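You operate a simulated robot arm through the tools that you are given. There is no shell and no other tool.

The job below is to be done with a simulated robot arm. You get a single attempt, and the scene is never put back.

TASK
Swap the blue collar on the fixture for the orange one.
Fine: screw FREE first, TIGHT after; the blue collar goes on the bench.

It is judged by the outcome, as a careful person would: the job done as asked, and still so three seconds after it is handed in. It fails if anything else is knocked over, pushed out of place, dropped, spilled or broken.

THE ROBOT
A 6-joint arm with a fingered hand, fixed in place. Base frame: the origin is at the foot of the arm, x ahead of it, y to its left, z up; the work surface is at about z = 860. Readings come in mm, rad, newtons and seconds.
With the tool pointing down near the work surface it reaches from about 300 to 800 mm from the base axis. Its first joint turns from -2.897 to 2.897 rad. Payload 4 kg.
Tool frame: the origin (TCP) lies between the finger pads and is the grasp point; the fingertips stand 26 mm ahead of it; z points along the fingers, y is the line along which they close. The gripper opens to 132 mm. The gripper's body begins 73 mm behind the TCP. The gripper is a hand of 5 fingers: y runs from the thumb to the fingers, the wrist lies at [0, 0, -239] in the tool frame, and closing takes about 1.5 s.
Orientation is that of the tool frame in the base frame, as a unit quaternion [x, y, z, w]. With the fingers straight down and closing along the base's y, the tool's x points along the base's -x, its y along +y and its z along -z.

THE INTERFACE
- The arm moves only by the tool send_rows. Its argument "commands" is a list of rows, each a list of 6 numbers: the shift along the tool's x, y, z in units of 250 mm (1.0 is 250 mm), then the turn, a rotation vector about the tool's x, y, z in units of 45 degrees (1.0 is 45 degrees). In form: [[tx, ty, tz, ax, ay, az], ...]. A call has 1 to 20 rows; each row is the pose to reach, as a shift and turn from the pose commanded when the call began, along the tool's axes at that moment. "claw" is the finger opening in mm, from 0 to 132, set as the call begins (left out, the last holds). A call with a number of a shift or a turn outside -1 to 1 is refused whole. Each row takes 0.2 s and may step no farther than 50 mm and 0.15 rad from the row before; otherwise, or with a gripper value out of range, the whole call is refused. Where a pose cannot be reached the arm comes as near as it can. A force on the tool above 40 N (or 10 N above the force at the start of the call, whichever is more), or a blocked arm, ends the call early, and 0.2 s more pass. Each finger travels about 45 mm/s and halts on what it meets, pressing with about 26 N; the grip force reading is that of the motor and also rises with nothing between the fingers. The clock runs only during rows and for 0.2 s after the last one: add rows that repeat a pose to give the fingers time. The reply holds the time, the measured pose of the TCP, the force on the tool along the base axes, the opening and the grip force, in the units named above and with some noise, with the torque about the TCP (base axes, N m) and any sound that the robot's microphone picked up.
- Cameras (640 x 400 px; columns grow to the right, rows downward): "scene" is fixed at [47.5, -497.8, 1604.6]; the picture's right is [0.91, -0.41, 0.00], its down [-0.26, -0.57, -0.78] and it looks along [0.32, 0.71, -0.62] (base axes); focal length 313 px, centre (320, 200). "wrist" rides on the gripper at [85, 2, -97] in the tool frame; the picture's right is [-0.02, 1.00, 0.00], its down [-0.75, -0.02, -0.66] and it looks along [-0.66, -0.01, 0.75] (tool axes); focal length 270 px, centre (320, 200). There is no depth. A picture from a camera that has moved, and an enlarged one, comes with that camera's place and axes in the base frame and with its lens.
- capture(camera): a new picture of that camera. The clock stands still meanwhile.
- set_fingers(finger1, finger2, finger3, finger4, thumb_bend): sets how far each is bent, from 0 (flat) to 1 (curled in); at 0.3 the hand is open as for a grip, at 0.7 the pads meet at the TCP. One left out holds its place. A second passes; each finger stops where it meets its share of the squeeze, and holds until it gets a number again. A gripper value or a shape takes the hand back. It gives what a move gives, with no picture; readings hold the bend of each and the force on the fingers (four entries, about 0 where the hand has none), thumb and palm.
- hand_shape(shape): the hand has 5 fingers and takes this shape, open, in about a second: jaw (thumb against the fingers, like two jaws); tri (thumb and two fingers); tip (a fingertip pinch); poke (one finger out to press); point (the index stretched); flat (the hand flat); cup (the hand cupped); fist (a fist). The gripper value then closes the fingers along that shape, each until it touches; the sizes above hold for jaw. It gives what a move gives, with no picture.
- enlarge(camera, box): a new picture of the part [left, top, right, bottom] of that camera's present view, enlarged. The clock stands still meanwhile.
- hand_in(): hands the job in; it is judged then, once.

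Places have to be worked out from the pictures, the camera data and where the tool is seen. Open the gripper and draw the arm clear of the work before you hand the job in, unless the task says otherwise.

The tools are called by a JSON object that holds its "op" and its "data". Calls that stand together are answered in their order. send_rows: Moves the arm, as the interface text tells. Its arguments: {"type":"object","properties":{"commands":{"type":"array"},"claw":{"type":"number"}},"required":["commands"]} The other tools are called the same way: hand_shape (shape) gives the hand a shape; set_fingers (finger1, finger2, finger3, finger4, thumb_bend) moves the fingers one by one; capture (camera) takes a picture; enlarge (camera, box) takes an enlarged picture of a part of a camera's view; hand_in () hands the job in.

At the start:

```text
time_s: 0.0
position: [439.0, 259.5, 1192.4]
ee_rot: [0.0, 1.0, 0.0, 0.0]
wrist_force: [-0.7, 0.2, 0.4]
moment: [0.0, 0.0, 0.04]
opening: 131.8
gripper_force: 0.0
shape: jaw
bend: [0.3, 0.3, 0.3, 0.3, 0.3]
finger forces: [0.0, 0.1, 0.1, 0.1, 0.0, 0.1]
```

scene: 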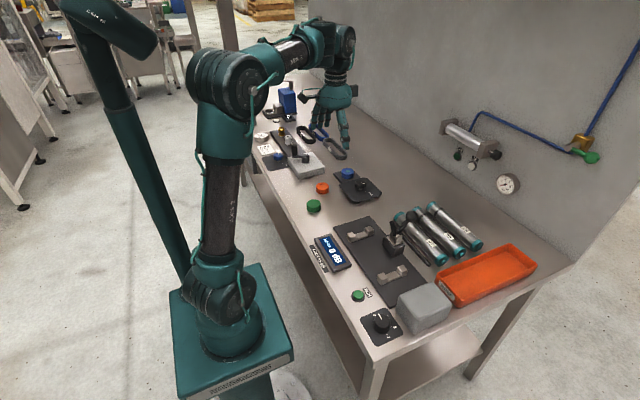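
wrist: 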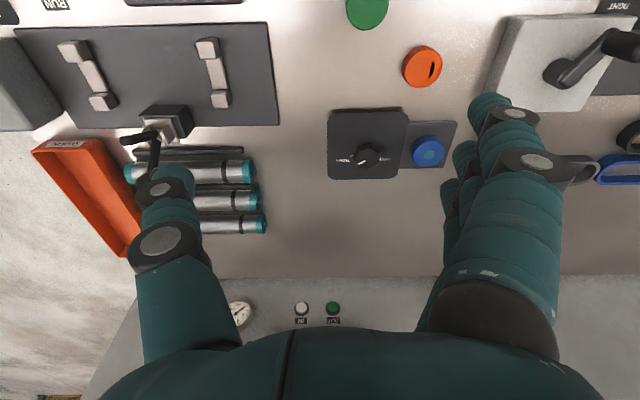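

The pictures show a black fixture with a knob and the blue collar, and an orange collar lying nearby. I'll enlarge both views to read the details.

{"op": "enlarge", "data": {"camera": "wrist", "box": [310, 30, 470, 190]}}

{"op": "enlarge", "data": {"camera": "scene", "box": [290, 150, 400, 220]}}

{"op": "enlarge", "data": {"camera": "scene", "box": [240, 90, 360, 180]}}

```text
2.50 times, centred on (390, 110) of wrist
camera zoom: at [353.2, 261.0, 1287.5], right [0.02, 1.0, 0.0], down [0.75, -0.02, 0.66], along [0.66, -0.01, -0.75], focal length 676 px, centre (145, 425)
```

zoom: 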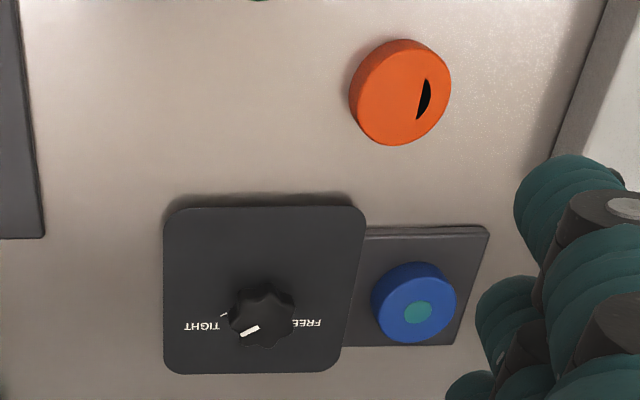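

```text
5.71 times, centred on (345, 185) of scene
camera zoom: at [47.5, -497.8, 1604.6], right [0.91, -0.41, 0.0], down [-0.26, -0.57, -0.78], along [0.32, 0.71, -0.62], focal length 1786 px, centre (177, 286)
```

zoom: 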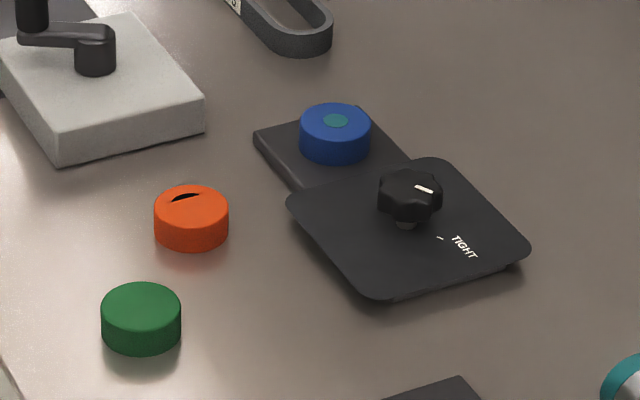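

```text
4.44 times, centred on (300, 135) of scene
camera zoom: at [47.5, -497.8, 1604.6], right [0.91, -0.41, 0.0], down [-0.26, -0.57, -0.78], along [0.32, 0.71, -0.62], focal length 1389 px, centre (409, 489)
```

zoom: 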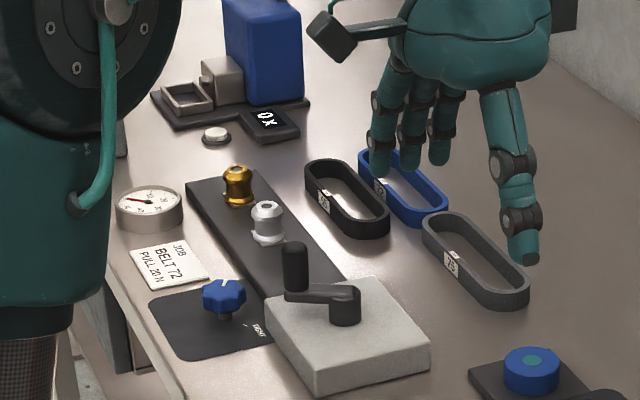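

The knob appears to have its TIGHT mark on the -y side and FREE on the +y side, with the blue collar on a post beside it. I'll bring the wrist camera nearer and stay high.

{"op": "send_rows", "data": {"commands": [[0, 0.1, 0.1, 0, 0, 0], [0, 0.2, 0.2, 0, 0, 0], [0, 0.3, 0.3, 0, 0, 0], [0, 0.4, 0.4, 0, 0, 0], [0, 0.44, 0.48, 0, 0, 0], [0, 0.44, 0.48, 0, 0, 0]]}}

{"op": "capture", "data": {"camera": "wrist"}}

{"op": "capture", "data": {"camera": "scene"}}

```text
time_s: 1.4
position: [437.2, 370.0, 1070.6]
ee_rot: [0.001, 1.0, 0.0, 0.001]
wrist_force: [0.3, -0.9, 0.5]
moment: [0.01, -0.03, -0.01]
opening: 132.0
gripper_force: 0.1
shape: jaw
bend: [0.3, 0.3, 0.3, 0.3, 0.3]
finger forces: [0.0, 0.1, 0.0, 0.0, 0.0, 0.0]
```

```text
taken
camera wrist: at [352.3, 371.6, 1167.3], right [0.02, 1.0, 0.0], down [0.75, -0.02, 0.66], along [0.66, -0.01, -0.75], focal length 270 px, centre (320, 200)
```

wrist: 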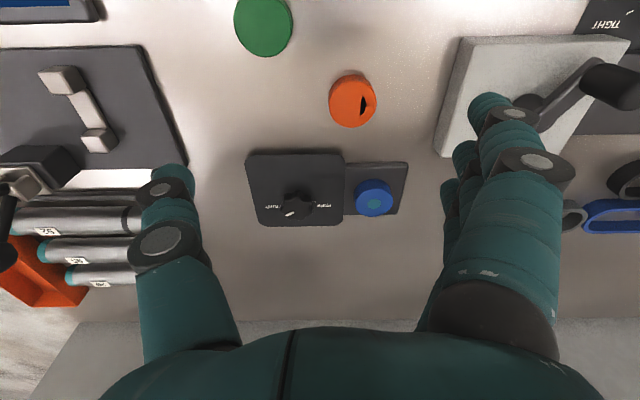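

```text
taken
```

scene: 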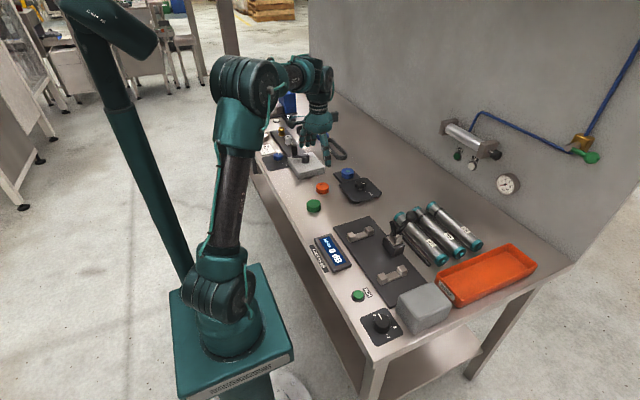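

{"op": "enlarge", "data": {"camera": "wrist", "box": [240, 140, 420, 240]}}

{"op": "enlarge", "data": {"camera": "wrist", "box": [310, 60, 400, 140]}}

{"op": "enlarge", "data": {"camera": "scene", "box": [310, 160, 390, 210]}}

```text
3.56 times, centred on (330, 190) of wrist
camera zoom: at [352.3, 371.6, 1167.3], right [0.02, 1.0, 0.0], down [0.75, -0.02, 0.66], along [0.66, -0.01, -0.75], focal length 961 px, centre (284, 236)
```

zoom: 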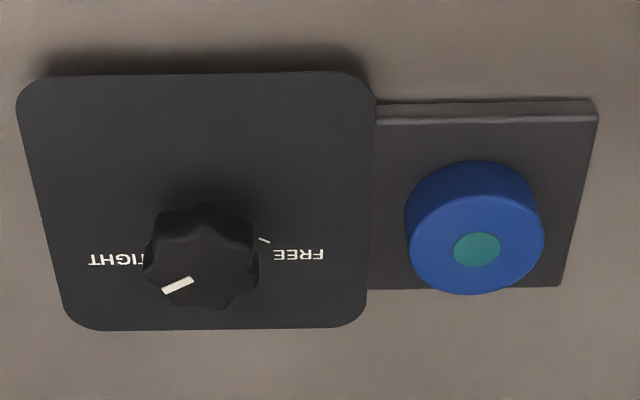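

```text
5.00 times, centred on (355, 100) of wrist
camera zoom: at [352.3, 371.6, 1167.3], right [0.02, 1.0, 0.0], down [0.75, -0.02, 0.66], along [0.66, -0.01, -0.75], focal length 1351 px, centre (145, 700)
```

zoom: 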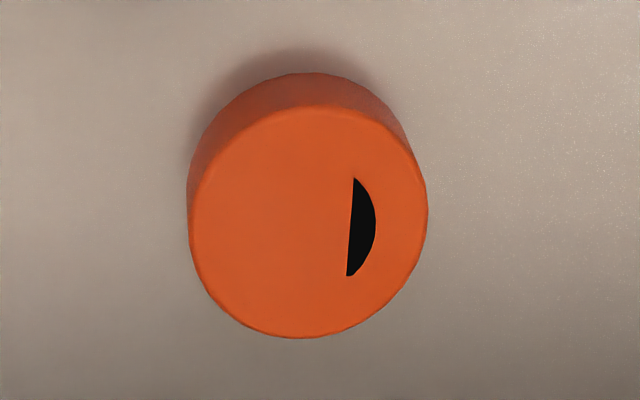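

```text
8.00 times, centred on (350, 185) of scene
camera zoom: at [47.5, -497.8, 1604.6], right [0.91, -0.41, 0.0], down [-0.26, -0.57, -0.78], along [0.32, 0.71, -0.62], focal length 2501 px, centre (80, 320)
```

zoom: 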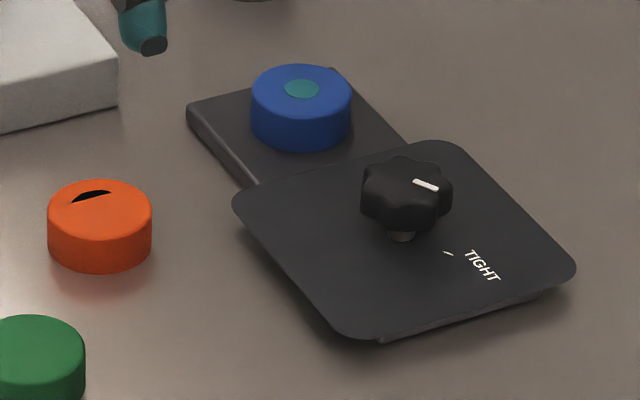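

The pointer sits at TIGHT. My estimates: knob near (594, 337) with its top at about z 905, black plate at about z 874, blue collar near (592, 440), orange near (466, 406). I'll move above the knob and check it from there.

{"op": "send_rows", "data": {"commands": [[-0.124, -0.026, 0.058, 0, 0, 0], [-0.248, -0.052, 0.116, 0, 0, 0], [-0.372, -0.078, 0.174, 0, 0, 0], [-0.496, -0.104, 0.232, 0, 0, 0], [-0.62, -0.13, 0.288, 0, 0, 0], [-0.62, -0.13, 0.288, 0, 0, 0], [-0.62, -0.13, 0.288, 0, 0, 0]], "claw": 80}}

{"op": "capture", "data": {"camera": "wrist"}}

{"op": "enlarge", "data": {"camera": "scene", "box": [290, 100, 450, 210]}}

```text
time_s: 3.0
position: [594.5, 337.0, 1000.9]
ee_rot: [-0.001, 1.0, 0.0, 0.0]
wrist_force: [0.0, -0.7, -0.1]
moment: [0.02, -0.01, 0.03]
opening: 80.4
gripper_force: 0.0
shape: jaw
bend: [0.71, 0.71, 0.71, 0.71, 0.69]
finger forces: [0.0, 0.0, 0.0, 0.0, 0.0, 0.1]
```

```text
taken
camera wrist: at [509.9, 339.3, 1096.6], right [0.02, 1.0, 0.0], down [0.75, -0.02, 0.66], along [0.66, -0.01, -0.75], focal length 270 px, centre (320, 200)
```

wrist: 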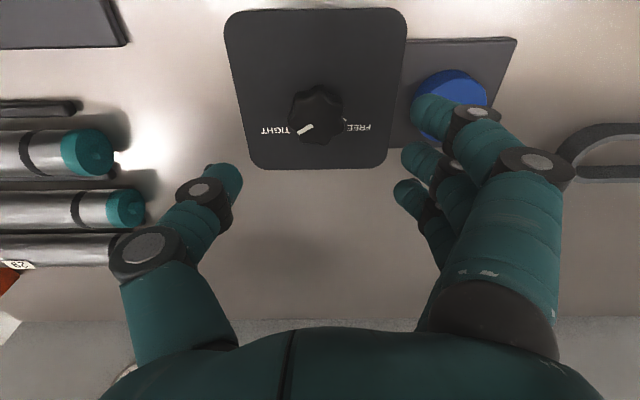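

```text
3.64 times, centred on (370, 155) of scene
camera zoom: at [47.5, -497.8, 1604.6], right [0.91, -0.41, 0.0], down [-0.26, -0.57, -0.78], along [0.32, 0.71, -0.62], focal length 1137 px, centre (138, 364)
```

zoom: 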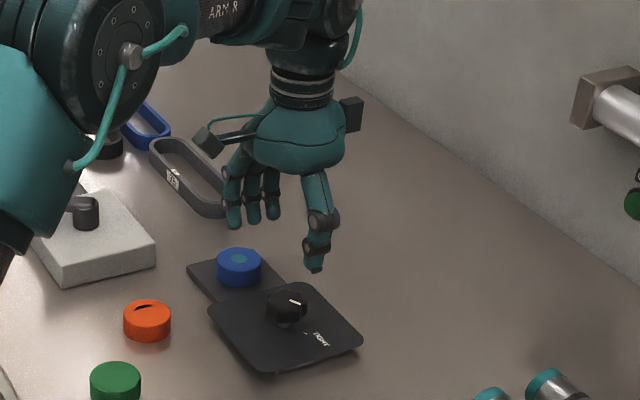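

I'll zoom in on the knob to get its centre and the pointer angle.

{"op": "enlarge", "data": {"camera": "wrist", "box": [220, 0, 420, 180]}}

{"op": "enlarge", "data": {"camera": "scene", "box": [335, 160, 395, 205]}}

```text
2.22 times, centred on (320, 90) of wrist
camera zoom: at [509.9, 339.3, 1096.6], right [0.02, 1.0, 0.0], down [0.75, -0.02, 0.66], along [0.66, -0.01, -0.75], focal length 601 px, centre (320, 444)
```

zoom: 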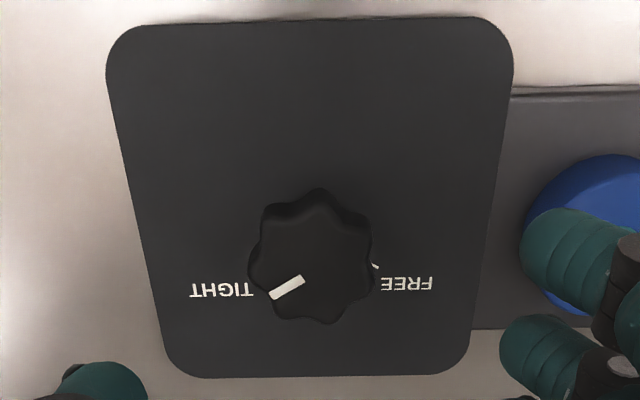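

```text
8.89 times, centred on (365, 182) of scene
camera zoom: at [47.5, -497.8, 1604.6], right [0.91, -0.41, 0.0], down [-0.26, -0.57, -0.78], along [0.32, 0.71, -0.62], focal length 2779 px, centre (-80, 356)
```

zoom: 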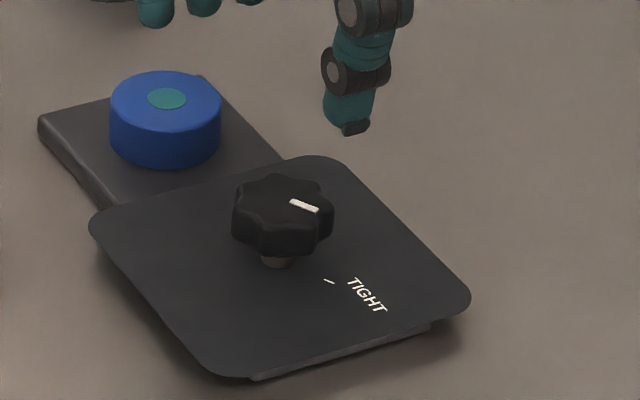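

Knob centre comes out at about (598, 337.5), top z about 904, pointer about 58° off +x on the TIGHT side, and the FREE tick mirrors it. I'll turn the hand about 58° clockwise while still high, so the 116° counter-clockwise turn is centred in its range.

{"op": "send_rows", "data": {"commands": [[-0.004, 0, 0, 0, 0, 0.16], [-0.008, 0, 0, 0, 0, 0.32], [-0.012, 0, 0, 0, 0, 0.48], [-0.016, 0, 0, 0, 0, 0.645], [-0.016, 0, 0, 0, 0, 0.645]], "claw": 75}}

{"op": "send_rows", "data": {"commands": [[0, 0, 0, 0, 0, 0.16], [0, 0, 0, 0, 0, 0.32], [0, 0, 0, 0, 0, 0.48], [0, 0, 0, 0, 0, 0.645], [0, 0, 0, 0, 0, 0.645]]}}

{"op": "capture", "data": {"camera": "wrist"}}

{"op": "enlarge", "data": {"camera": "scene", "box": [290, 80, 450, 210]}}

```text
time_s: 4.2
position: [598.0, 337.1, 999.9]
ee_rot: [0.251, 0.968, 0.0, 0.0]
wrist_force: [-0.2, 0.0, 0.5]
moment: [0.01, 0.02, -0.02]
opening: 75.9
gripper_force: 0.0
shape: jaw
bend: [0.72, 0.72, 0.72, 0.72, 0.7]
finger forces: [0.1, 0.0, 0.0, 0.1, 0.0, 0.0]
```

```text
time_s: 5.4
position: [597.8, 337.8, 997.9]
ee_rot: [0.486, 0.874, 0.0, 0.0]
wrist_force: [-0.7, 0.1, -0.8]
moment: [0.05, -0.01, 0.0]
opening: 76.2
gripper_force: 0.0
shape: jaw
bend: [0.72, 0.72, 0.72, 0.72, 0.7]
finger forces: [0.0, 0.1, 0.0, 0.0, 0.0, 0.1]
```

```text
taken
camera wrist: at [554.1, 409.9, 1095.2], right [0.86, 0.51, 0.0], down [0.38, -0.65, 0.66], along [0.34, -0.57, -0.75], focal length 270 px, centre (320, 200)
```

wrist: 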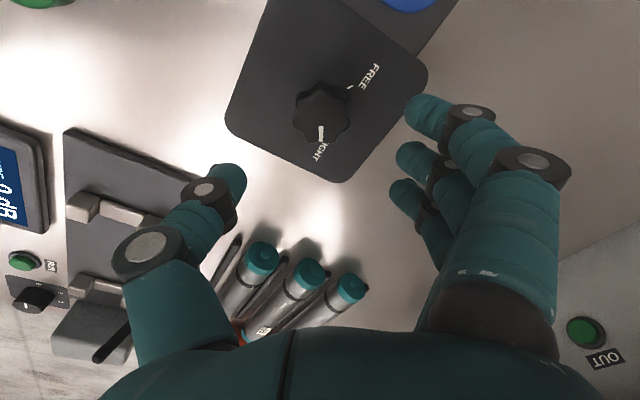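

```text
3.08 times, centred on (370, 145) of scene
camera zoom: at [47.5, -497.8, 1604.6], right [0.91, -0.41, 0.0], down [-0.26, -0.57, -0.78], along [0.32, 0.71, -0.62], focal length 962 px, centre (166, 369)
```

zoom: 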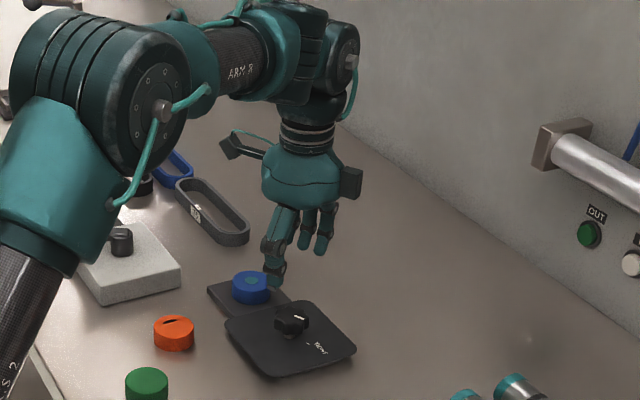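

The pointer now runs down the tool's axis in the picture, so the yaw fits. I'll zoom once more to centre on the knob.

{"op": "enlarge", "data": {"camera": "wrist", "box": [270, 60, 370, 160]}}

```text
4.00 times, centred on (320, 110) of wrist
camera zoom: at [554.1, 409.9, 1095.2], right [0.86, 0.51, 0.0], down [0.38, -0.65, 0.66], along [0.34, -0.57, -0.75], focal length 1081 px, centre (320, 560)
```

zoom: 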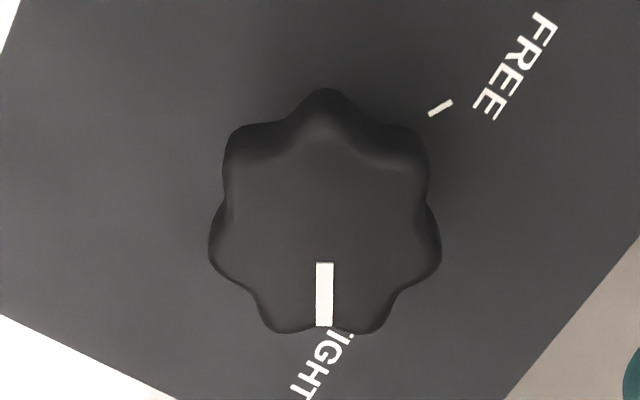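

Small correction (about 2 mm) and descend to TCP z about 909 around the knob with the hand open, then look.

{"op": "send_rows", "data": {"commands": [[-0.007, 0.002, 0.1, 0, 0, 0], [-0.007, 0.002, 0.2, 0, 0, 0], [-0.007, 0.002, 0.28, 0, 0, 0], [-0.007, 0.002, 0.33, 0, 0, 0], [-0.007, 0.002, 0.365, 0, 0, 0], [-0.007, 0.002, 0.365, 0, 0, 0]]}}

{"op": "capture", "data": {"camera": "wrist"}}

{"op": "enlarge", "data": {"camera": "scene", "box": [310, 110, 410, 210]}}

```text
time_s: 6.8
position: [599.8, 335.5, 907.2]
ee_rot: [0.485, 0.874, 0.0, 0.0]
wrist_force: [-1.0, 0.1, -0.3]
moment: [-0.01, 0.04, -0.02]
opening: 76.0
gripper_force: 0.0
shape: jaw
bend: [0.72, 0.72, 0.72, 0.72, 0.7]
finger forces: [0.0, 0.0, 0.0, 0.1, 0.1, 0.0]
```

```text
taken
camera wrist: at [555.9, 408.9, 1003.2], right [0.86, 0.51, 0.0], down [0.39, -0.65, 0.66], along [0.34, -0.57, -0.75], focal length 270 px, centre (320, 200)
```

wrist: 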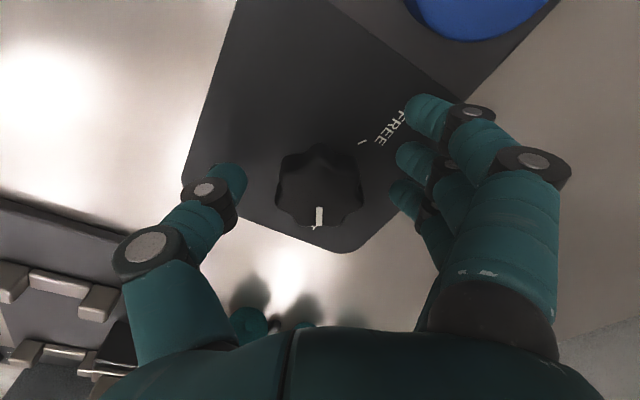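

```text
4.00 times, centred on (360, 160) of scene
camera zoom: at [47.5, -497.8, 1604.6], right [0.91, -0.41, 0.0], down [-0.26, -0.57, -0.78], along [0.32, 0.71, -0.62], focal length 1250 px, centre (160, 360)
```

zoom: 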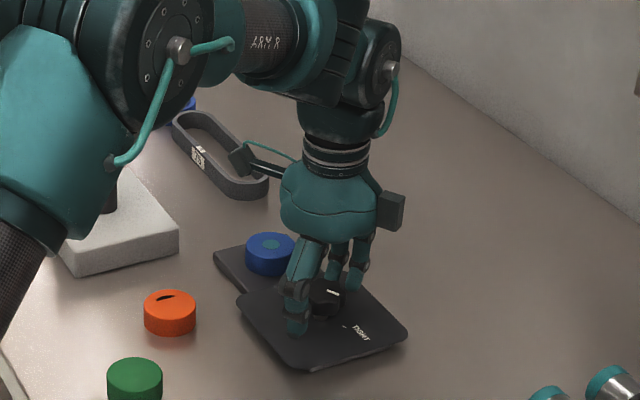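

The hand straddles the knob with nothing touching. I'll close on it.

{"op": "send_rows", "data": {"commands": [[0, 0, 0, 0, 0, 0], [0, 0, 0, 0, 0, 0], [0, 0, 0, 0, 0, 0], [0, 0, 0, 0, 0, 0], [0, 0, 0, 0, 0, 0]], "claw": 25}}

{"op": "capture", "data": {"camera": "wrist"}}

```text
time_s: 8.0
position: [598.5, 336.3, 908.0]
ee_rot: [0.485, 0.874, -0.001, -0.001]
wrist_force: [-3.4, -1.9, -1.1]
moment: [-0.01, 0.03, 0.06]
opening: 22.9
gripper_force: 12.9
shape: jaw
bend: [0.64, 0.73, 0.73, 0.64, 0.7]
finger forces: [0.0, 3.1, 3.5, 0.0, 10.5, 0.0]
```

```text
taken
camera wrist: at [555.7, 408.8, 1003.3], right [0.86, 0.51, 0.0], down [0.39, -0.65, 0.66], along [0.34, -0.57, -0.75], focal length 270 px, centre (320, 200)
```

wrist: 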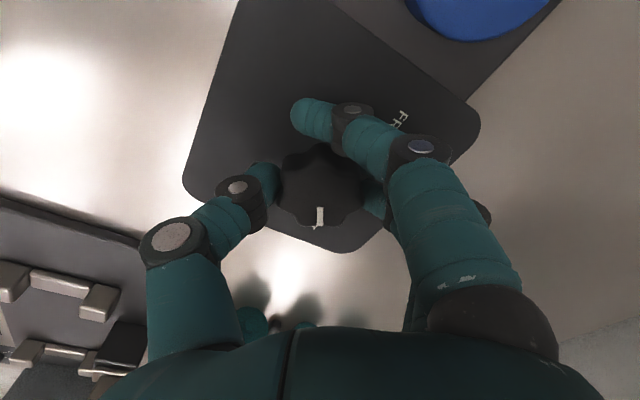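

The thumb and middle fingers hold the knob and the outer fingers cage it. I'll turn it counter-clockwise by about 39° and check that the pointer follows.

{"op": "send_rows", "data": {"commands": [[0, 0, 0, 0, 0, 0], [0, 0, 0, 0, 0, -0.12], [0, 0, 0, 0, 0, -0.24], [0, 0, 0, 0, 0, -0.36], [0, 0, 0, 0, 0, -0.48], [0, 0, 0, 0, 0, -0.6], [0, 0, 0, 0, 0, -0.72], [0, 0, 0, 0, 0, -0.86], [0, 0, 0, 0, 0, -0.86]], "claw": 15}}

{"op": "capture", "data": {"camera": "wrist"}}

```text
time_s: 10.0
position: [596.5, 334.7, 907.0]
ee_rot: [0.168, 0.986, -0.001, -0.001]
wrist_force: [-6.6, -13.4, -9.6]
moment: [-0.16, 0.1, -0.04]
opening: 21.6
gripper_force: 25.7
shape: jaw
bend: [0.66, 0.73, 0.73, 0.66, 0.7]
finger forces: [0.1, 5.5, 6.0, 0.0, 25.6, 0.0]
```

```text
taken
camera wrist: at [519.0, 365.0, 1004.0], right [0.35, 0.94, 0.0], down [0.71, -0.26, 0.66], along [0.62, -0.23, -0.75], focal length 270 px, centre (320, 200)
```

wrist: 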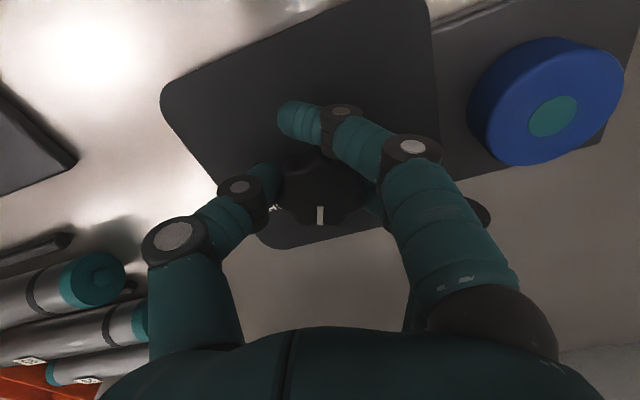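

The pointer turned with the hand. I'll carry on by the next 39°.

{"op": "send_rows", "data": {"commands": [[0, 0, 0, 0, 0, -0.12], [0, 0, 0, 0, 0, -0.24], [0, 0, 0, 0, 0, -0.36], [0, 0, 0, 0, 0, -0.48], [0, 0, 0, 0, 0, -0.6], [0, 0, 0, 0, 0, -0.72], [0, 0, 0, 0, 0, -0.86], [0, 0, 0, 0, 0, -0.86]]}}

{"op": "capture", "data": {"camera": "wrist"}}

```text
time_s: 11.8
position: [599.9, 334.5, 908.2]
ee_rot: [-0.168, 0.986, 0.0, -0.001]
wrist_force: [-0.2, -15.9, -7.6]
moment: [-0.22, 0.04, -0.03]
opening: 21.4
gripper_force: 25.9
shape: jaw
bend: [0.66, 0.73, 0.73, 0.66, 0.7]
finger forces: [0.0, 6.4, 6.0, 0.1, 26.4, 0.1]
```

```text
taken
camera wrist: at [518.1, 308.2, 1003.9], right [-0.31, 0.95, 0.0], down [0.72, 0.24, 0.66], along [0.63, 0.21, -0.75], focal length 270 px, centre (320, 200)
```

wrist: 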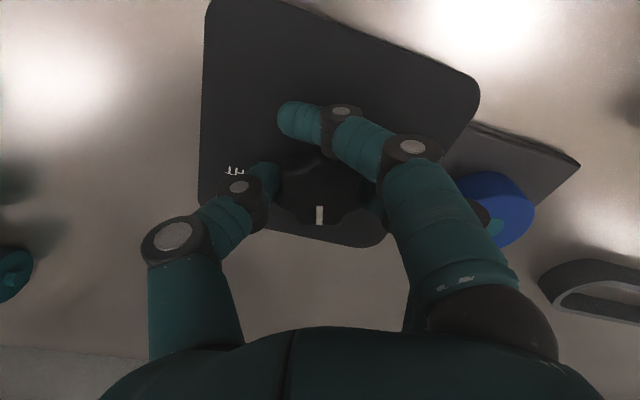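

The pointer is now about 20° past +x towards FREE and the hold is steady. One more 39° turn, watching where the fingers pass the blue collar.

{"op": "send_rows", "data": {"commands": [[0, 0, 0, 0, 0, -0.12], [0, 0, 0, 0, 0, -0.24], [0, 0, 0, 0, 0, -0.36], [0, 0, 0, 0, 0, -0.48], [0, 0, 0, 0, 0, -0.6], [0, 0, 0, 0, 0, -0.72], [0, 0, 0, 0, 0, -0.86], [0, 0, 0, 0, 0, -0.86]]}}

{"op": "capture", "data": {"camera": "wrist"}}

{"op": "enlarge", "data": {"camera": "scene", "box": [310, 110, 410, 210]}}

```text
time_s: 13.6
position: [597.8, 335.4, 908.9]
ee_rot: [-0.486, 0.874, -0.001, 0.001]
wrist_force: [7.3, -21.6, -7.2]
moment: [-0.36, -0.11, -0.03]
opening: 21.7
gripper_force: 25.8
shape: jaw
bend: [0.66, 0.73, 0.73, 0.66, 0.7]
finger forces: [0.0, 7.5, 4.7, 0.1, 28.1, 0.0]
```

```text
taken
camera wrist: at [552.5, 264.0, 1004.0], right [-0.84, 0.55, 0.0], down [0.41, 0.63, 0.66], along [0.36, 0.55, -0.75], focal length 270 px, centre (320, 200)
```

wrist: 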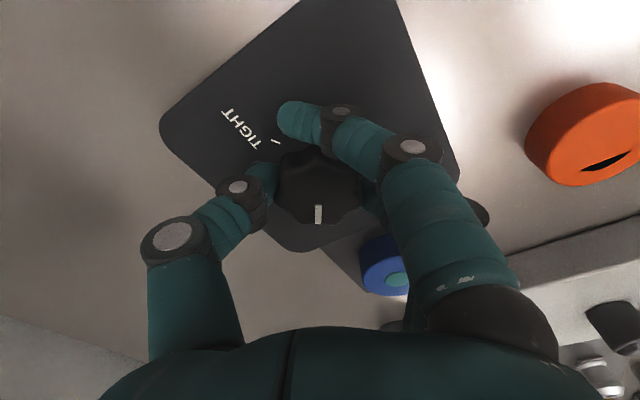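

```text
4.00 times, centred on (360, 160) of scene
camera zoom: at [47.5, -497.8, 1604.6], right [0.91, -0.41, 0.0], down [-0.26, -0.57, -0.78], along [0.32, 0.71, -0.62], focal length 1250 px, centre (160, 360)
```

zoom: 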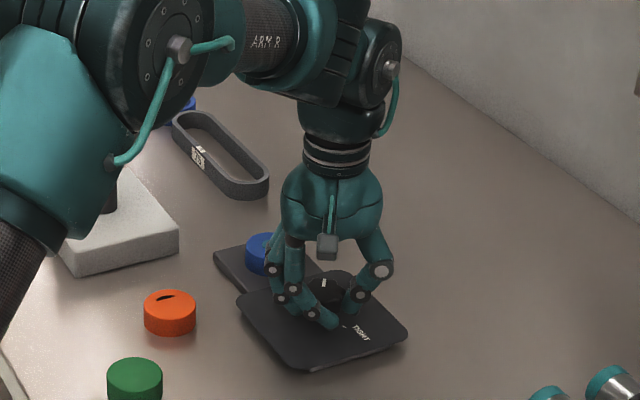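

Knob turned without resistance; it should now be at FREE. I'll open, raise, and inspect.

{"op": "send_rows", "data": {"commands": [[0, 0, 0, 0, 0, 0], [0, 0, 0, 0, 0, 0], [0, 0, 0, 0, 0, 0], [0, 0, 0, 0, 0, 0], [0, 0, -0.1, 0, 0, 0], [0, 0, -0.25, 0, 0, 0], [0, 0, -0.37, 0, 0, 0], [0, 0, -0.37, 0, 0, 0]], "claw": 75}}

{"op": "capture", "data": {"camera": "wrist"}}

{"op": "enlarge", "data": {"camera": "scene", "box": [335, 160, 395, 205]}}

```text
time_s: 15.4
position: [597.7, 335.6, 1001.1]
ee_rot: [-0.485, 0.875, 0.0, 0.0]
wrist_force: [-0.1, 0.4, 0.6]
moment: [0.02, -0.01, 0.0]
opening: 74.0
gripper_force: 0.0
shape: jaw
bend: [0.72, 0.72, 0.72, 0.72, 0.7]
finger forces: [0.1, 0.0, 0.0, 0.0, 0.0, 0.0]
```

```text
taken
camera wrist: at [552.0, 264.8, 1097.6], right [-0.84, 0.55, 0.0], down [0.41, 0.63, 0.66], along [0.36, 0.55, -0.75], focal length 270 px, centre (320, 200)
```

wrist: 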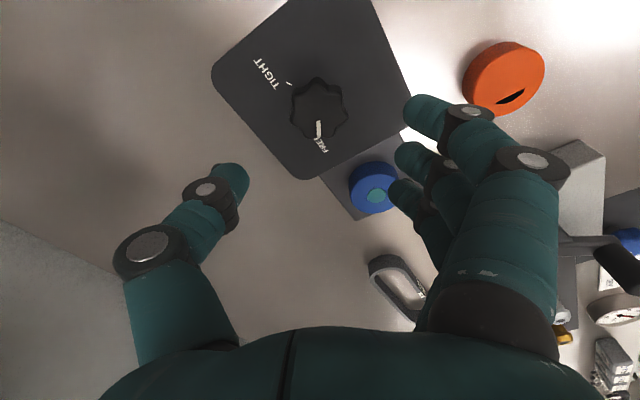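

```text
8.89 times, centred on (365, 182) of scene
camera zoom: at [47.5, -497.8, 1604.6], right [0.91, -0.41, 0.0], down [-0.26, -0.57, -0.78], along [0.32, 0.71, -0.62], focal length 2779 px, centre (-80, 356)
```

zoom: 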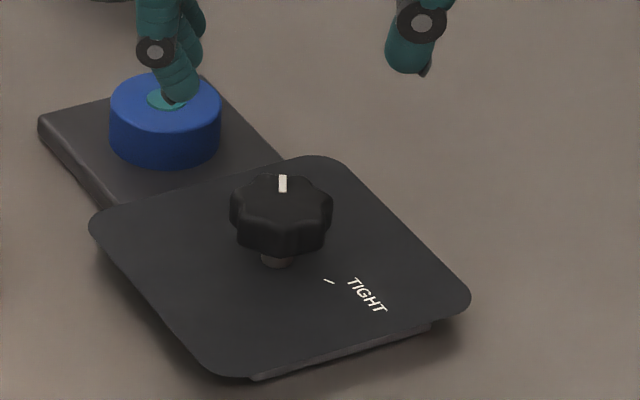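

{"op": "enlarge", "data": {"camera": "wrist", "box": [270, 50, 370, 160]}}

```text
3.64 times, centred on (320, 105) of wrist
camera zoom: at [552.0, 264.8, 1097.6], right [-0.84, 0.55, 0.0], down [0.41, 0.63, 0.66], along [0.36, 0.55, -0.75], focal length 983 px, centre (320, 546)
```

zoom: 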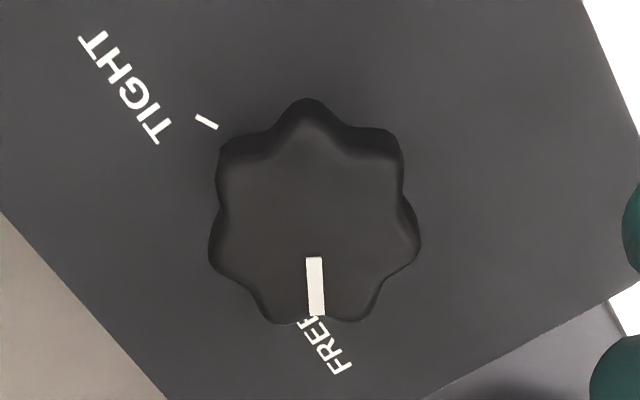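

The pointer lines up with the FREE tick (about 60°, matching my tick geometry of about 59°). Next I go over the blue collar, estimated at (595.5, 438), and turn the hand back to neutral yaw while high.

{"op": "send_rows", "data": {"commands": [[-0.085, 0.058, 0, 0, 0, 0.16], [-0.17, 0.115, 0, 0, 0, 0.32], [-0.255, 0.173, 0, 0, 0, 0.48], [-0.339, 0.23, 0, 0, 0, 0.645], [-0.339, 0.23, 0, 0, 0, 0.645]], "claw": 85}}

{"op": "send_rows", "data": {"commands": [[0, 0, 0, 0, 0, 0.16], [0, 0, 0, 0, 0, 0.32], [0, 0, 0, 0, 0, 0.48], [0, 0, 0, 0, 0, 0.645], [0, 0, 0, 0, 0, 0.645]]}}

{"op": "capture", "data": {"camera": "wrist"}}

{"op": "enlarge", "data": {"camera": "wrist", "box": [220, 20, 420, 170]}}

{"op": "enlarge", "data": {"camera": "scene", "box": [270, 100, 430, 210]}}

```text
time_s: 16.6
position: [594.6, 437.0, 1000.2]
ee_rot: [-0.25, 0.968, 0.0, 0.0]
wrist_force: [-0.4, 0.5, -0.6]
moment: [0.0, 0.0, -0.02]
opening: 84.6
gripper_force: 0.1
shape: jaw
bend: [0.7, 0.7, 0.7, 0.7, 0.67]
finger forces: [0.0, 0.0, 0.0, 0.1, 0.0, 0.0]
```

```text
time_s: 17.8
position: [595.5, 436.9, 999.5]
ee_rot: [0.001, 1.0, 0.0, 0.001]
wrist_force: [0.3, -0.4, 0.3]
moment: [-0.01, -0.04, 0.02]
opening: 84.6
gripper_force: 0.1
shape: jaw
bend: [0.7, 0.7, 0.7, 0.7, 0.67]
finger forces: [0.1, 0.1, 0.1, 0.1, 0.0, 0.0]
```

```text
taken
camera wrist: at [509.5, 439.5, 1096.7], right [0.02, 1.0, 0.0], down [0.75, -0.02, 0.66], along [0.66, -0.01, -0.75], focal length 270 px, centre (320, 200)
```

wrist: 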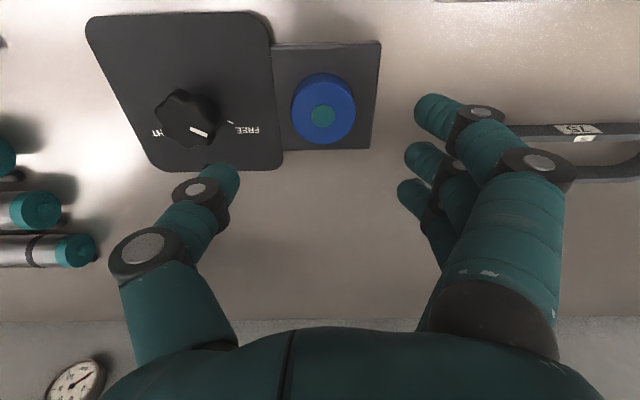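

```text
2.67 times, centred on (320, 95) of wrist
camera zoom: at [509.5, 439.5, 1096.7], right [0.02, 1.0, 0.0], down [0.75, -0.02, 0.66], along [0.66, -0.01, -0.75], focal length 721 px, centre (320, 480)
```

zoom: 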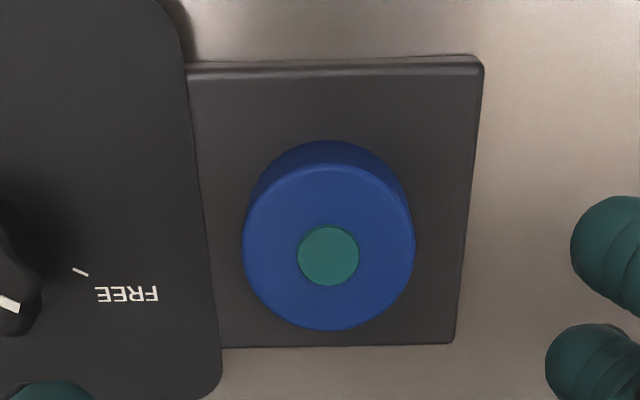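

```text
3.64 times, centred on (350, 155) of scene
camera zoom: at [47.5, -497.8, 1604.6], right [0.91, -0.41, 0.0], down [-0.26, -0.57, -0.78], along [0.32, 0.71, -0.62], focal length 1137 px, centre (211, 364)
```

zoom: 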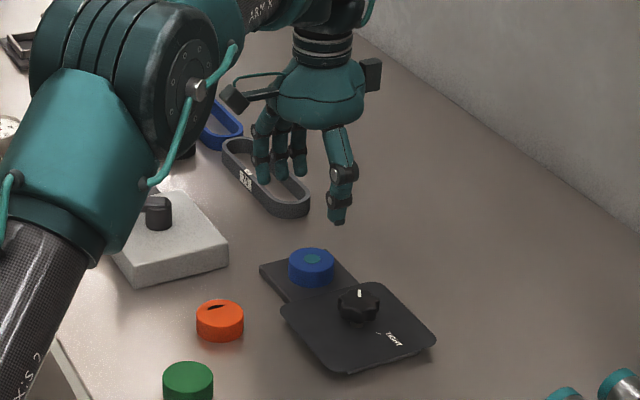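

The blue collar centre comes out at about (598.5, 440.5), top z about 897. I'll correct by 3 mm and descend to TCP z about 904, with the fingertips a few mm above the plates.

{"op": "send_rows", "data": {"commands": [[-0.012, 0.01, 0.1, 0, 0, 0], [-0.012, 0.01, 0.2, 0, 0, 0], [-0.012, 0.01, 0.28, 0, 0, 0], [-0.012, 0.01, 0.34, 0, 0, 0], [-0.012, 0.01, 0.384, 0, 0, 0], [-0.012, 0.01, 0.384, 0, 0, 0]], "claw": 85}}

{"op": "capture", "data": {"camera": "wrist"}}

{"op": "enlarge", "data": {"camera": "scene", "box": [310, 110, 410, 210]}}

```text
time_s: 19.2
position: [598.5, 440.5, 904.8]
ee_rot: [-0.001, 1.0, -0.001, 0.0]
wrist_force: [0.1, 0.6, -0.2]
moment: [0.02, 0.0, -0.01]
opening: 84.7
gripper_force: 0.1
shape: jaw
bend: [0.7, 0.7, 0.7, 0.7, 0.67]
finger forces: [0.0, 0.0, 0.0, 0.0, 0.0, 0.0]
```

```text
taken
camera wrist: at [513.7, 442.1, 1001.0], right [0.02, 1.0, 0.0], down [0.75, -0.02, 0.66], along [0.66, -0.01, -0.75], focal length 270 px, centre (320, 200)
```

wrist: 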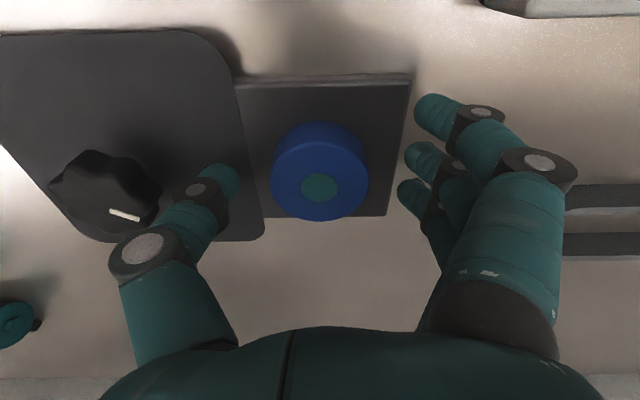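

```text
4.00 times, centred on (360, 160) of scene
camera zoom: at [47.5, -497.8, 1604.6], right [0.91, -0.41, 0.0], down [-0.26, -0.57, -0.78], along [0.32, 0.71, -0.62], focal length 1250 px, centre (160, 360)
```

zoom: 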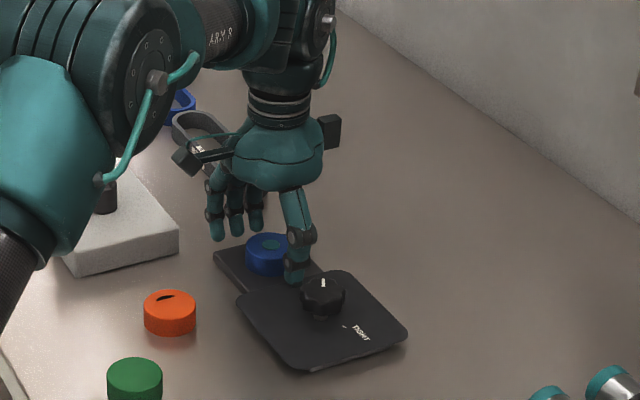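

The post top sits right on the grip axis and the thumb is clear of the knob. I'll close on the blue collar.

{"op": "send_rows", "data": {"commands": [[0, 0, 0, 0, 0, 0], [0, 0, 0, 0, 0, 0], [0, 0, 0, 0, 0, 0], [0, 0, 0, 0, 0, 0], [0, 0, 0, 0, 0, 0], [0, 0, 0, 0, 0, 0]], "claw": 30}}

{"op": "capture", "data": {"camera": "wrist"}}

```text
time_s: 20.6
position: [598.6, 440.7, 905.2]
ee_rot: [0.0, 1.0, 0.0, 0.0]
wrist_force: [-0.9, -1.8, 1.3]
moment: [0.02, 0.02, 0.02]
opening: 27.7
gripper_force: 23.3
shape: jaw
bend: [0.66, 0.73, 0.73, 0.66, 0.7]
finger forces: [0.0, 8.6, 8.2, 0.0, 17.9, 0.0]
```

```text
taken
camera wrist: at [513.7, 442.0, 1001.3], right [0.02, 1.0, 0.0], down [0.75, -0.02, 0.66], along [0.66, -0.01, -0.75], focal length 270 px, centre (320, 200)
```

wrist: 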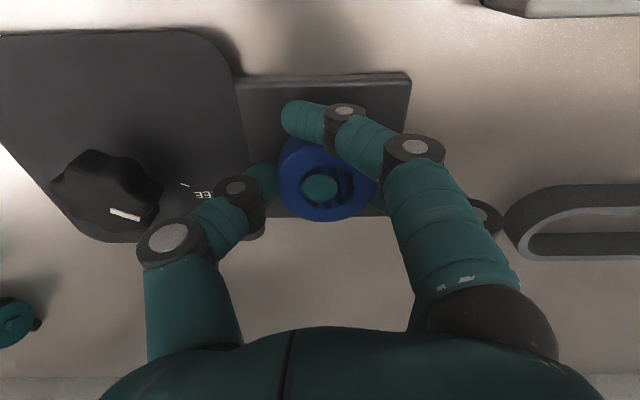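

A balanced grip (17 N against 18 N). I'll lift slowly straight up and watch the force for any drag on the post.

{"op": "send_rows", "data": {"commands": [[0, 0, -0.02, 0, 0, 0], [0, 0, -0.05, 0, 0, 0], [0, 0, -0.1, 0, 0, 0], [0, 0, -0.16, 0, 0, 0], [0, 0, -0.24, 0, 0, 0], [0, 0, -0.34, 0, 0, 0], [0, 0, -0.34, 0, 0, 0]]}}

{"op": "capture", "data": {"camera": "wrist"}}

{"op": "enlarge", "data": {"camera": "scene", "box": [310, 110, 410, 210]}}

```text
time_s: 22.2
position: [597.4, 439.5, 989.9]
ee_rot: [0.0, 1.0, 0.0, 0.001]
wrist_force: [0.0, 0.2, -0.5]
moment: [0.02, 0.02, 0.02]
opening: 27.1
gripper_force: 25.7
shape: jaw
bend: [0.66, 0.72, 0.73, 0.66, 0.71]
finger forces: [0.1, 10.4, 9.7, 0.0, 19.3, 0.0]
```

```text
taken
camera wrist: at [512.4, 441.5, 1086.6], right [0.02, 1.0, 0.0], down [0.75, -0.02, 0.66], along [0.66, -0.01, -0.75], focal length 270 px, centre (320, 200)
```

wrist: 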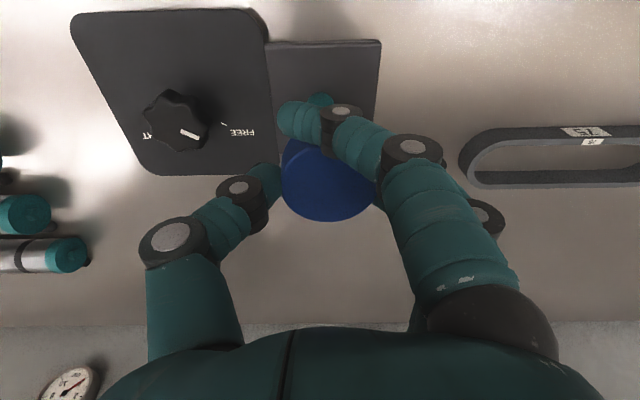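

```text
4.00 times, centred on (360, 160) of scene
camera zoom: at [47.5, -497.8, 1604.6], right [0.91, -0.41, 0.0], down [-0.26, -0.57, -0.78], along [0.32, 0.71, -0.62], focal length 1250 px, centre (160, 360)
```

zoom: 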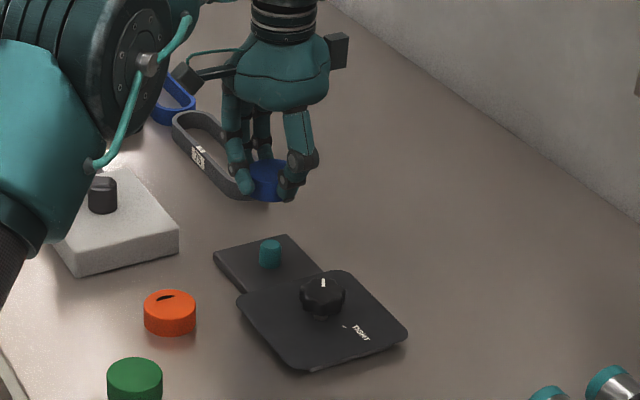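

The blue collar is off, leaving a plain round post. I'll carry it to a clear patch of bench near (715, 258), past the plate's corner and well away from the tubes, and look before lowering.

{"op": "send_rows", "data": {"commands": [[-0.08, -0.12, 0, 0, 0, 0], [-0.16, -0.25, 0, 0, 0, 0], [-0.24, -0.37, 0, 0, 0, 0], [-0.32, -0.5, 0, 0, 0, 0], [-0.4, -0.62, 0, 0, 0, 0], [-0.466, -0.73, 0, 0, 0, 0], [-0.466, -0.73, 0, 0, 0, 0]]}}

{"op": "capture", "data": {"camera": "wrist"}}

{"op": "capture", "data": {"camera": "scene"}}

```text
time_s: 23.8
position: [714.9, 259.2, 988.4]
ee_rot: [0.0, 1.0, 0.0, 0.0]
wrist_force: [-0.1, -0.6, -0.5]
moment: [0.02, -0.01, 0.01]
opening: 27.0
gripper_force: 25.8
shape: jaw
bend: [0.66, 0.72, 0.72, 0.66, 0.71]
finger forces: [0.0, 10.2, 9.9, 0.0, 19.1, 0.0]
```

```text
taken
camera wrist: at [629.6, 260.3, 1085.0], right [0.02, 1.0, 0.0], down [0.75, -0.02, 0.66], along [0.66, -0.01, -0.75], focal length 270 px, centre (320, 200)
```

wrist: 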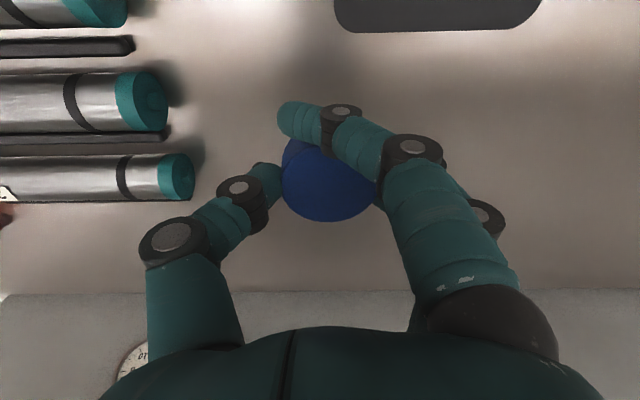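

```text
taken
```

scene: 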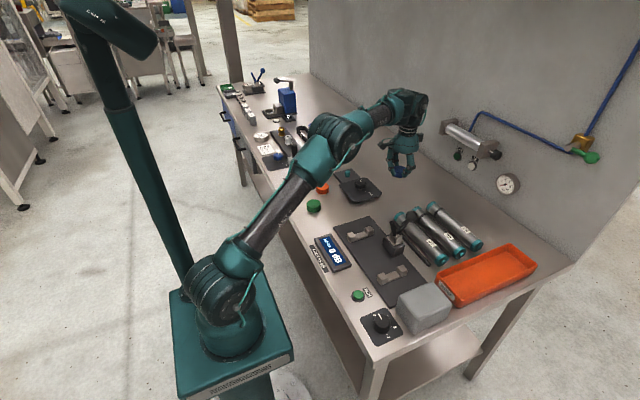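

The patch underneath is empty. I'll lower towards the bench, slowing for the last millimetres.

{"op": "send_rows", "data": {"commands": [[0, 0, 0.12, 0, 0, 0], [0, 0, 0.22, 0, 0, 0], [0, 0, 0.3, 0, 0, 0], [0, 0, 0.34, 0, 0, 0], [0, 0, 0.364, 0, 0, 0], [0, 0, 0.376, 0, 0, 0], [0, 0, 0.376, 0, 0, 0]]}}

{"op": "enlarge", "data": {"camera": "scene", "box": [360, 120, 440, 200]}}

```text
time_s: 25.4
position: [713.6, 258.4, 895.0]
ee_rot: [0.0, 1.0, 0.0, 0.001]
wrist_force: [0.1, 0.2, -0.5]
moment: [-0.01, 0.04, 0.01]
opening: 26.9
gripper_force: 25.7
shape: jaw
bend: [0.66, 0.72, 0.72, 0.66, 0.71]
finger forces: [0.0, 10.2, 9.9, 0.0, 19.1, 0.1]
```

```text
5.00 times, centred on (400, 160) of scene
camera zoom: at [47.5, -497.8, 1604.6], right [0.91, -0.41, 0.0], down [-0.26, -0.57, -0.78], along [0.32, 0.71, -0.62], focal length 1563 px, centre (-80, 400)
```

zoom: 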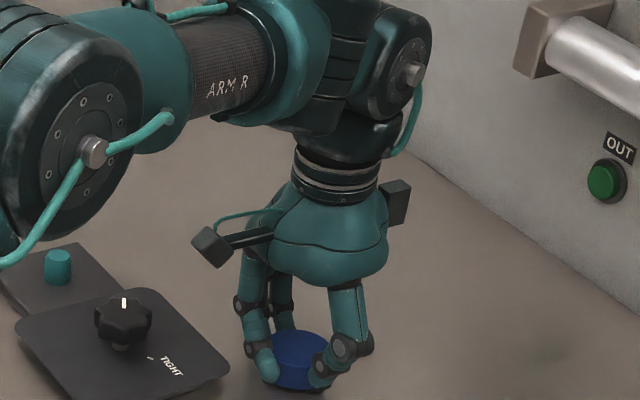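

No contact yet at TCP z 895. I'll ease down in 1 mm steps and watch the force.

{"op": "send_rows", "data": {"commands": [[0, 0, 0.004, 0, 0, 0], [0, 0, 0.008, 0, 0, 0], [0, 0, 0.008, 0, 0, 0]]}}

{"op": "send_rows", "data": {"commands": [[0, 0, 0.004, 0, 0, 0], [0, 0, 0.006, 0, 0, 0], [0, 0, 0.006, 0, 0, 0]]}}

```text
time_s: 26.2
position: [713.5, 258.2, 893.1]
ee_rot: [0.0, 1.0, 0.0, 0.0]
wrist_force: [-0.3, 0.1, -0.4]
moment: [-0.01, 0.0, -0.03]
opening: 27.0
gripper_force: 26.4
shape: jaw
bend: [0.66, 0.72, 0.72, 0.66, 0.71]
finger forces: [0.0, 10.2, 9.8, 0.1, 19.1, 0.1]
```

```text
time_s: 27.0
position: [714.2, 257.3, 892.7]
ee_rot: [0.001, 1.0, 0.0, 0.0]
wrist_force: [-0.4, 0.6, 7.1]
moment: [0.21, -0.02, 0.05]
opening: 26.9
gripper_force: 25.6
shape: jaw
bend: [0.66, 0.72, 0.73, 0.66, 0.71]
finger forces: [0.0, 10.4, 9.8, 0.0, 19.3, 0.0]
```

Contact felt (7 N), so the collar rests on the bench. I'll open the hand and rise.

{"op": "send_rows", "data": {"commands": [[0, 0, 0, 0, 0, 0], [0, 0, 0, 0, 0, 0], [0, 0, 0, 0, 0, 0], [0, 0, 0, 0, 0, 0], [0, 0, 0, 0, 0, 0], [0, 0, -0.1, 0, 0, 0], [0, 0, -0.25, 0, 0, 0], [0, 0, -0.434, 0, 0, 0], [0, 0, -0.434, 0, 0, 0]], "claw": 85}}

{"op": "capture", "data": {"camera": "wrist"}}

```text
time_s: 29.0
position: [715.4, 255.0, 1000.5]
ee_rot: [0.0, 1.0, 0.0, 0.0]
wrist_force: [-0.3, 0.7, 0.9]
moment: [0.0, -0.01, 0.0]
opening: 84.8
gripper_force: 0.2
shape: jaw
bend: [0.7, 0.7, 0.7, 0.7, 0.67]
finger forces: [0.1, 0.0, 0.0, 0.0, 0.0, 0.0]
```

```text
taken
camera wrist: at [630.2, 257.3, 1096.6], right [0.02, 1.0, 0.0], down [0.75, -0.02, 0.66], along [0.66, -0.01, -0.75], focal length 270 px, centre (320, 200)
```

wrist: 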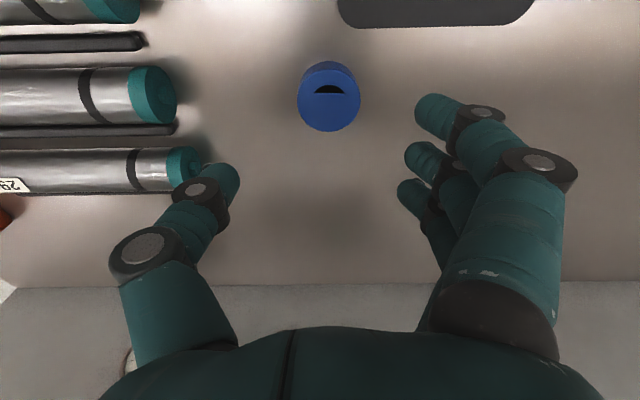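

The blue collar sits flat on the bench. Now I go above the orange collar, estimated at (466, 406).

{"op": "send_rows", "data": {"commands": [[0.14, 0.083, 0, 0, 0, 0], [0.28, 0.166, 0, 0, 0, 0], [0.42, 0.25, 0, 0, 0, 0], [0.56, 0.333, 0, 0, 0, 0], [0.7, 0.416, 0, 0, 0, 0], [0.84, 0.5, 0, 0, 0, 0], [0.98, 0.582, 0, 0, 0, 0], [0.996, 0.592, 0, 0, 0, 0], [0.996, 0.592, 0, 0, 0, 0]]}}

{"op": "capture", "data": {"camera": "wrist"}}

{"op": "enlarge", "data": {"camera": "wrist", "box": [220, 20, 420, 170]}}

{"op": "capture", "data": {"camera": "scene"}}

```text
time_s: 31.0
position: [464.8, 403.6, 1000.0]
ee_rot: [0.0, 1.0, 0.0, 0.001]
wrist_force: [-0.5, 0.2, 0.5]
moment: [0.0, 0.01, -0.03]
opening: 84.8
gripper_force: 0.1
shape: jaw
bend: [0.7, 0.7, 0.7, 0.7, 0.67]
finger forces: [0.1, 0.1, 0.0, 0.0, 0.0, 0.0]
```

```text
taken
camera wrist: at [379.8, 405.9, 1096.4], right [0.02, 1.0, 0.0], down [0.75, -0.02, 0.66], along [0.66, -0.01, -0.75], focal length 270 px, centre (320, 200)
```

wrist: 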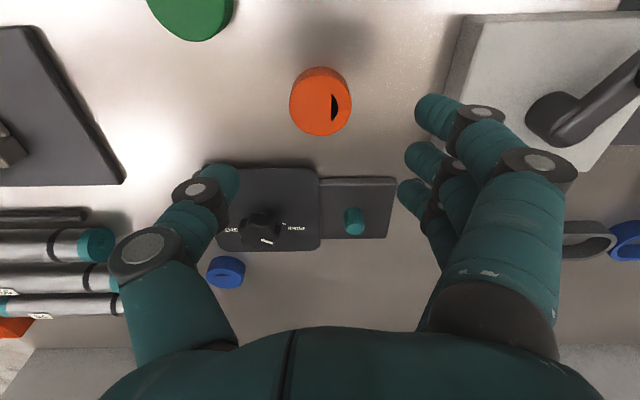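

```text
2.67 times, centred on (320, 95) of wrist
camera zoom: at [379.8, 405.9, 1096.4], right [0.02, 1.0, 0.0], down [0.75, -0.02, 0.66], along [0.66, -0.01, -0.75], focal length 721 px, centre (320, 480)
```

zoom: 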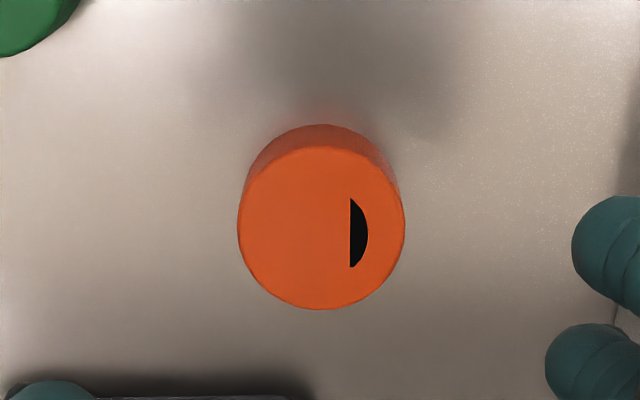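

```text
taken
```

scene: 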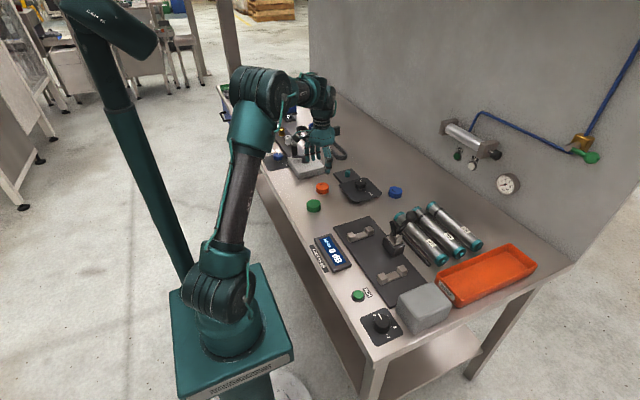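

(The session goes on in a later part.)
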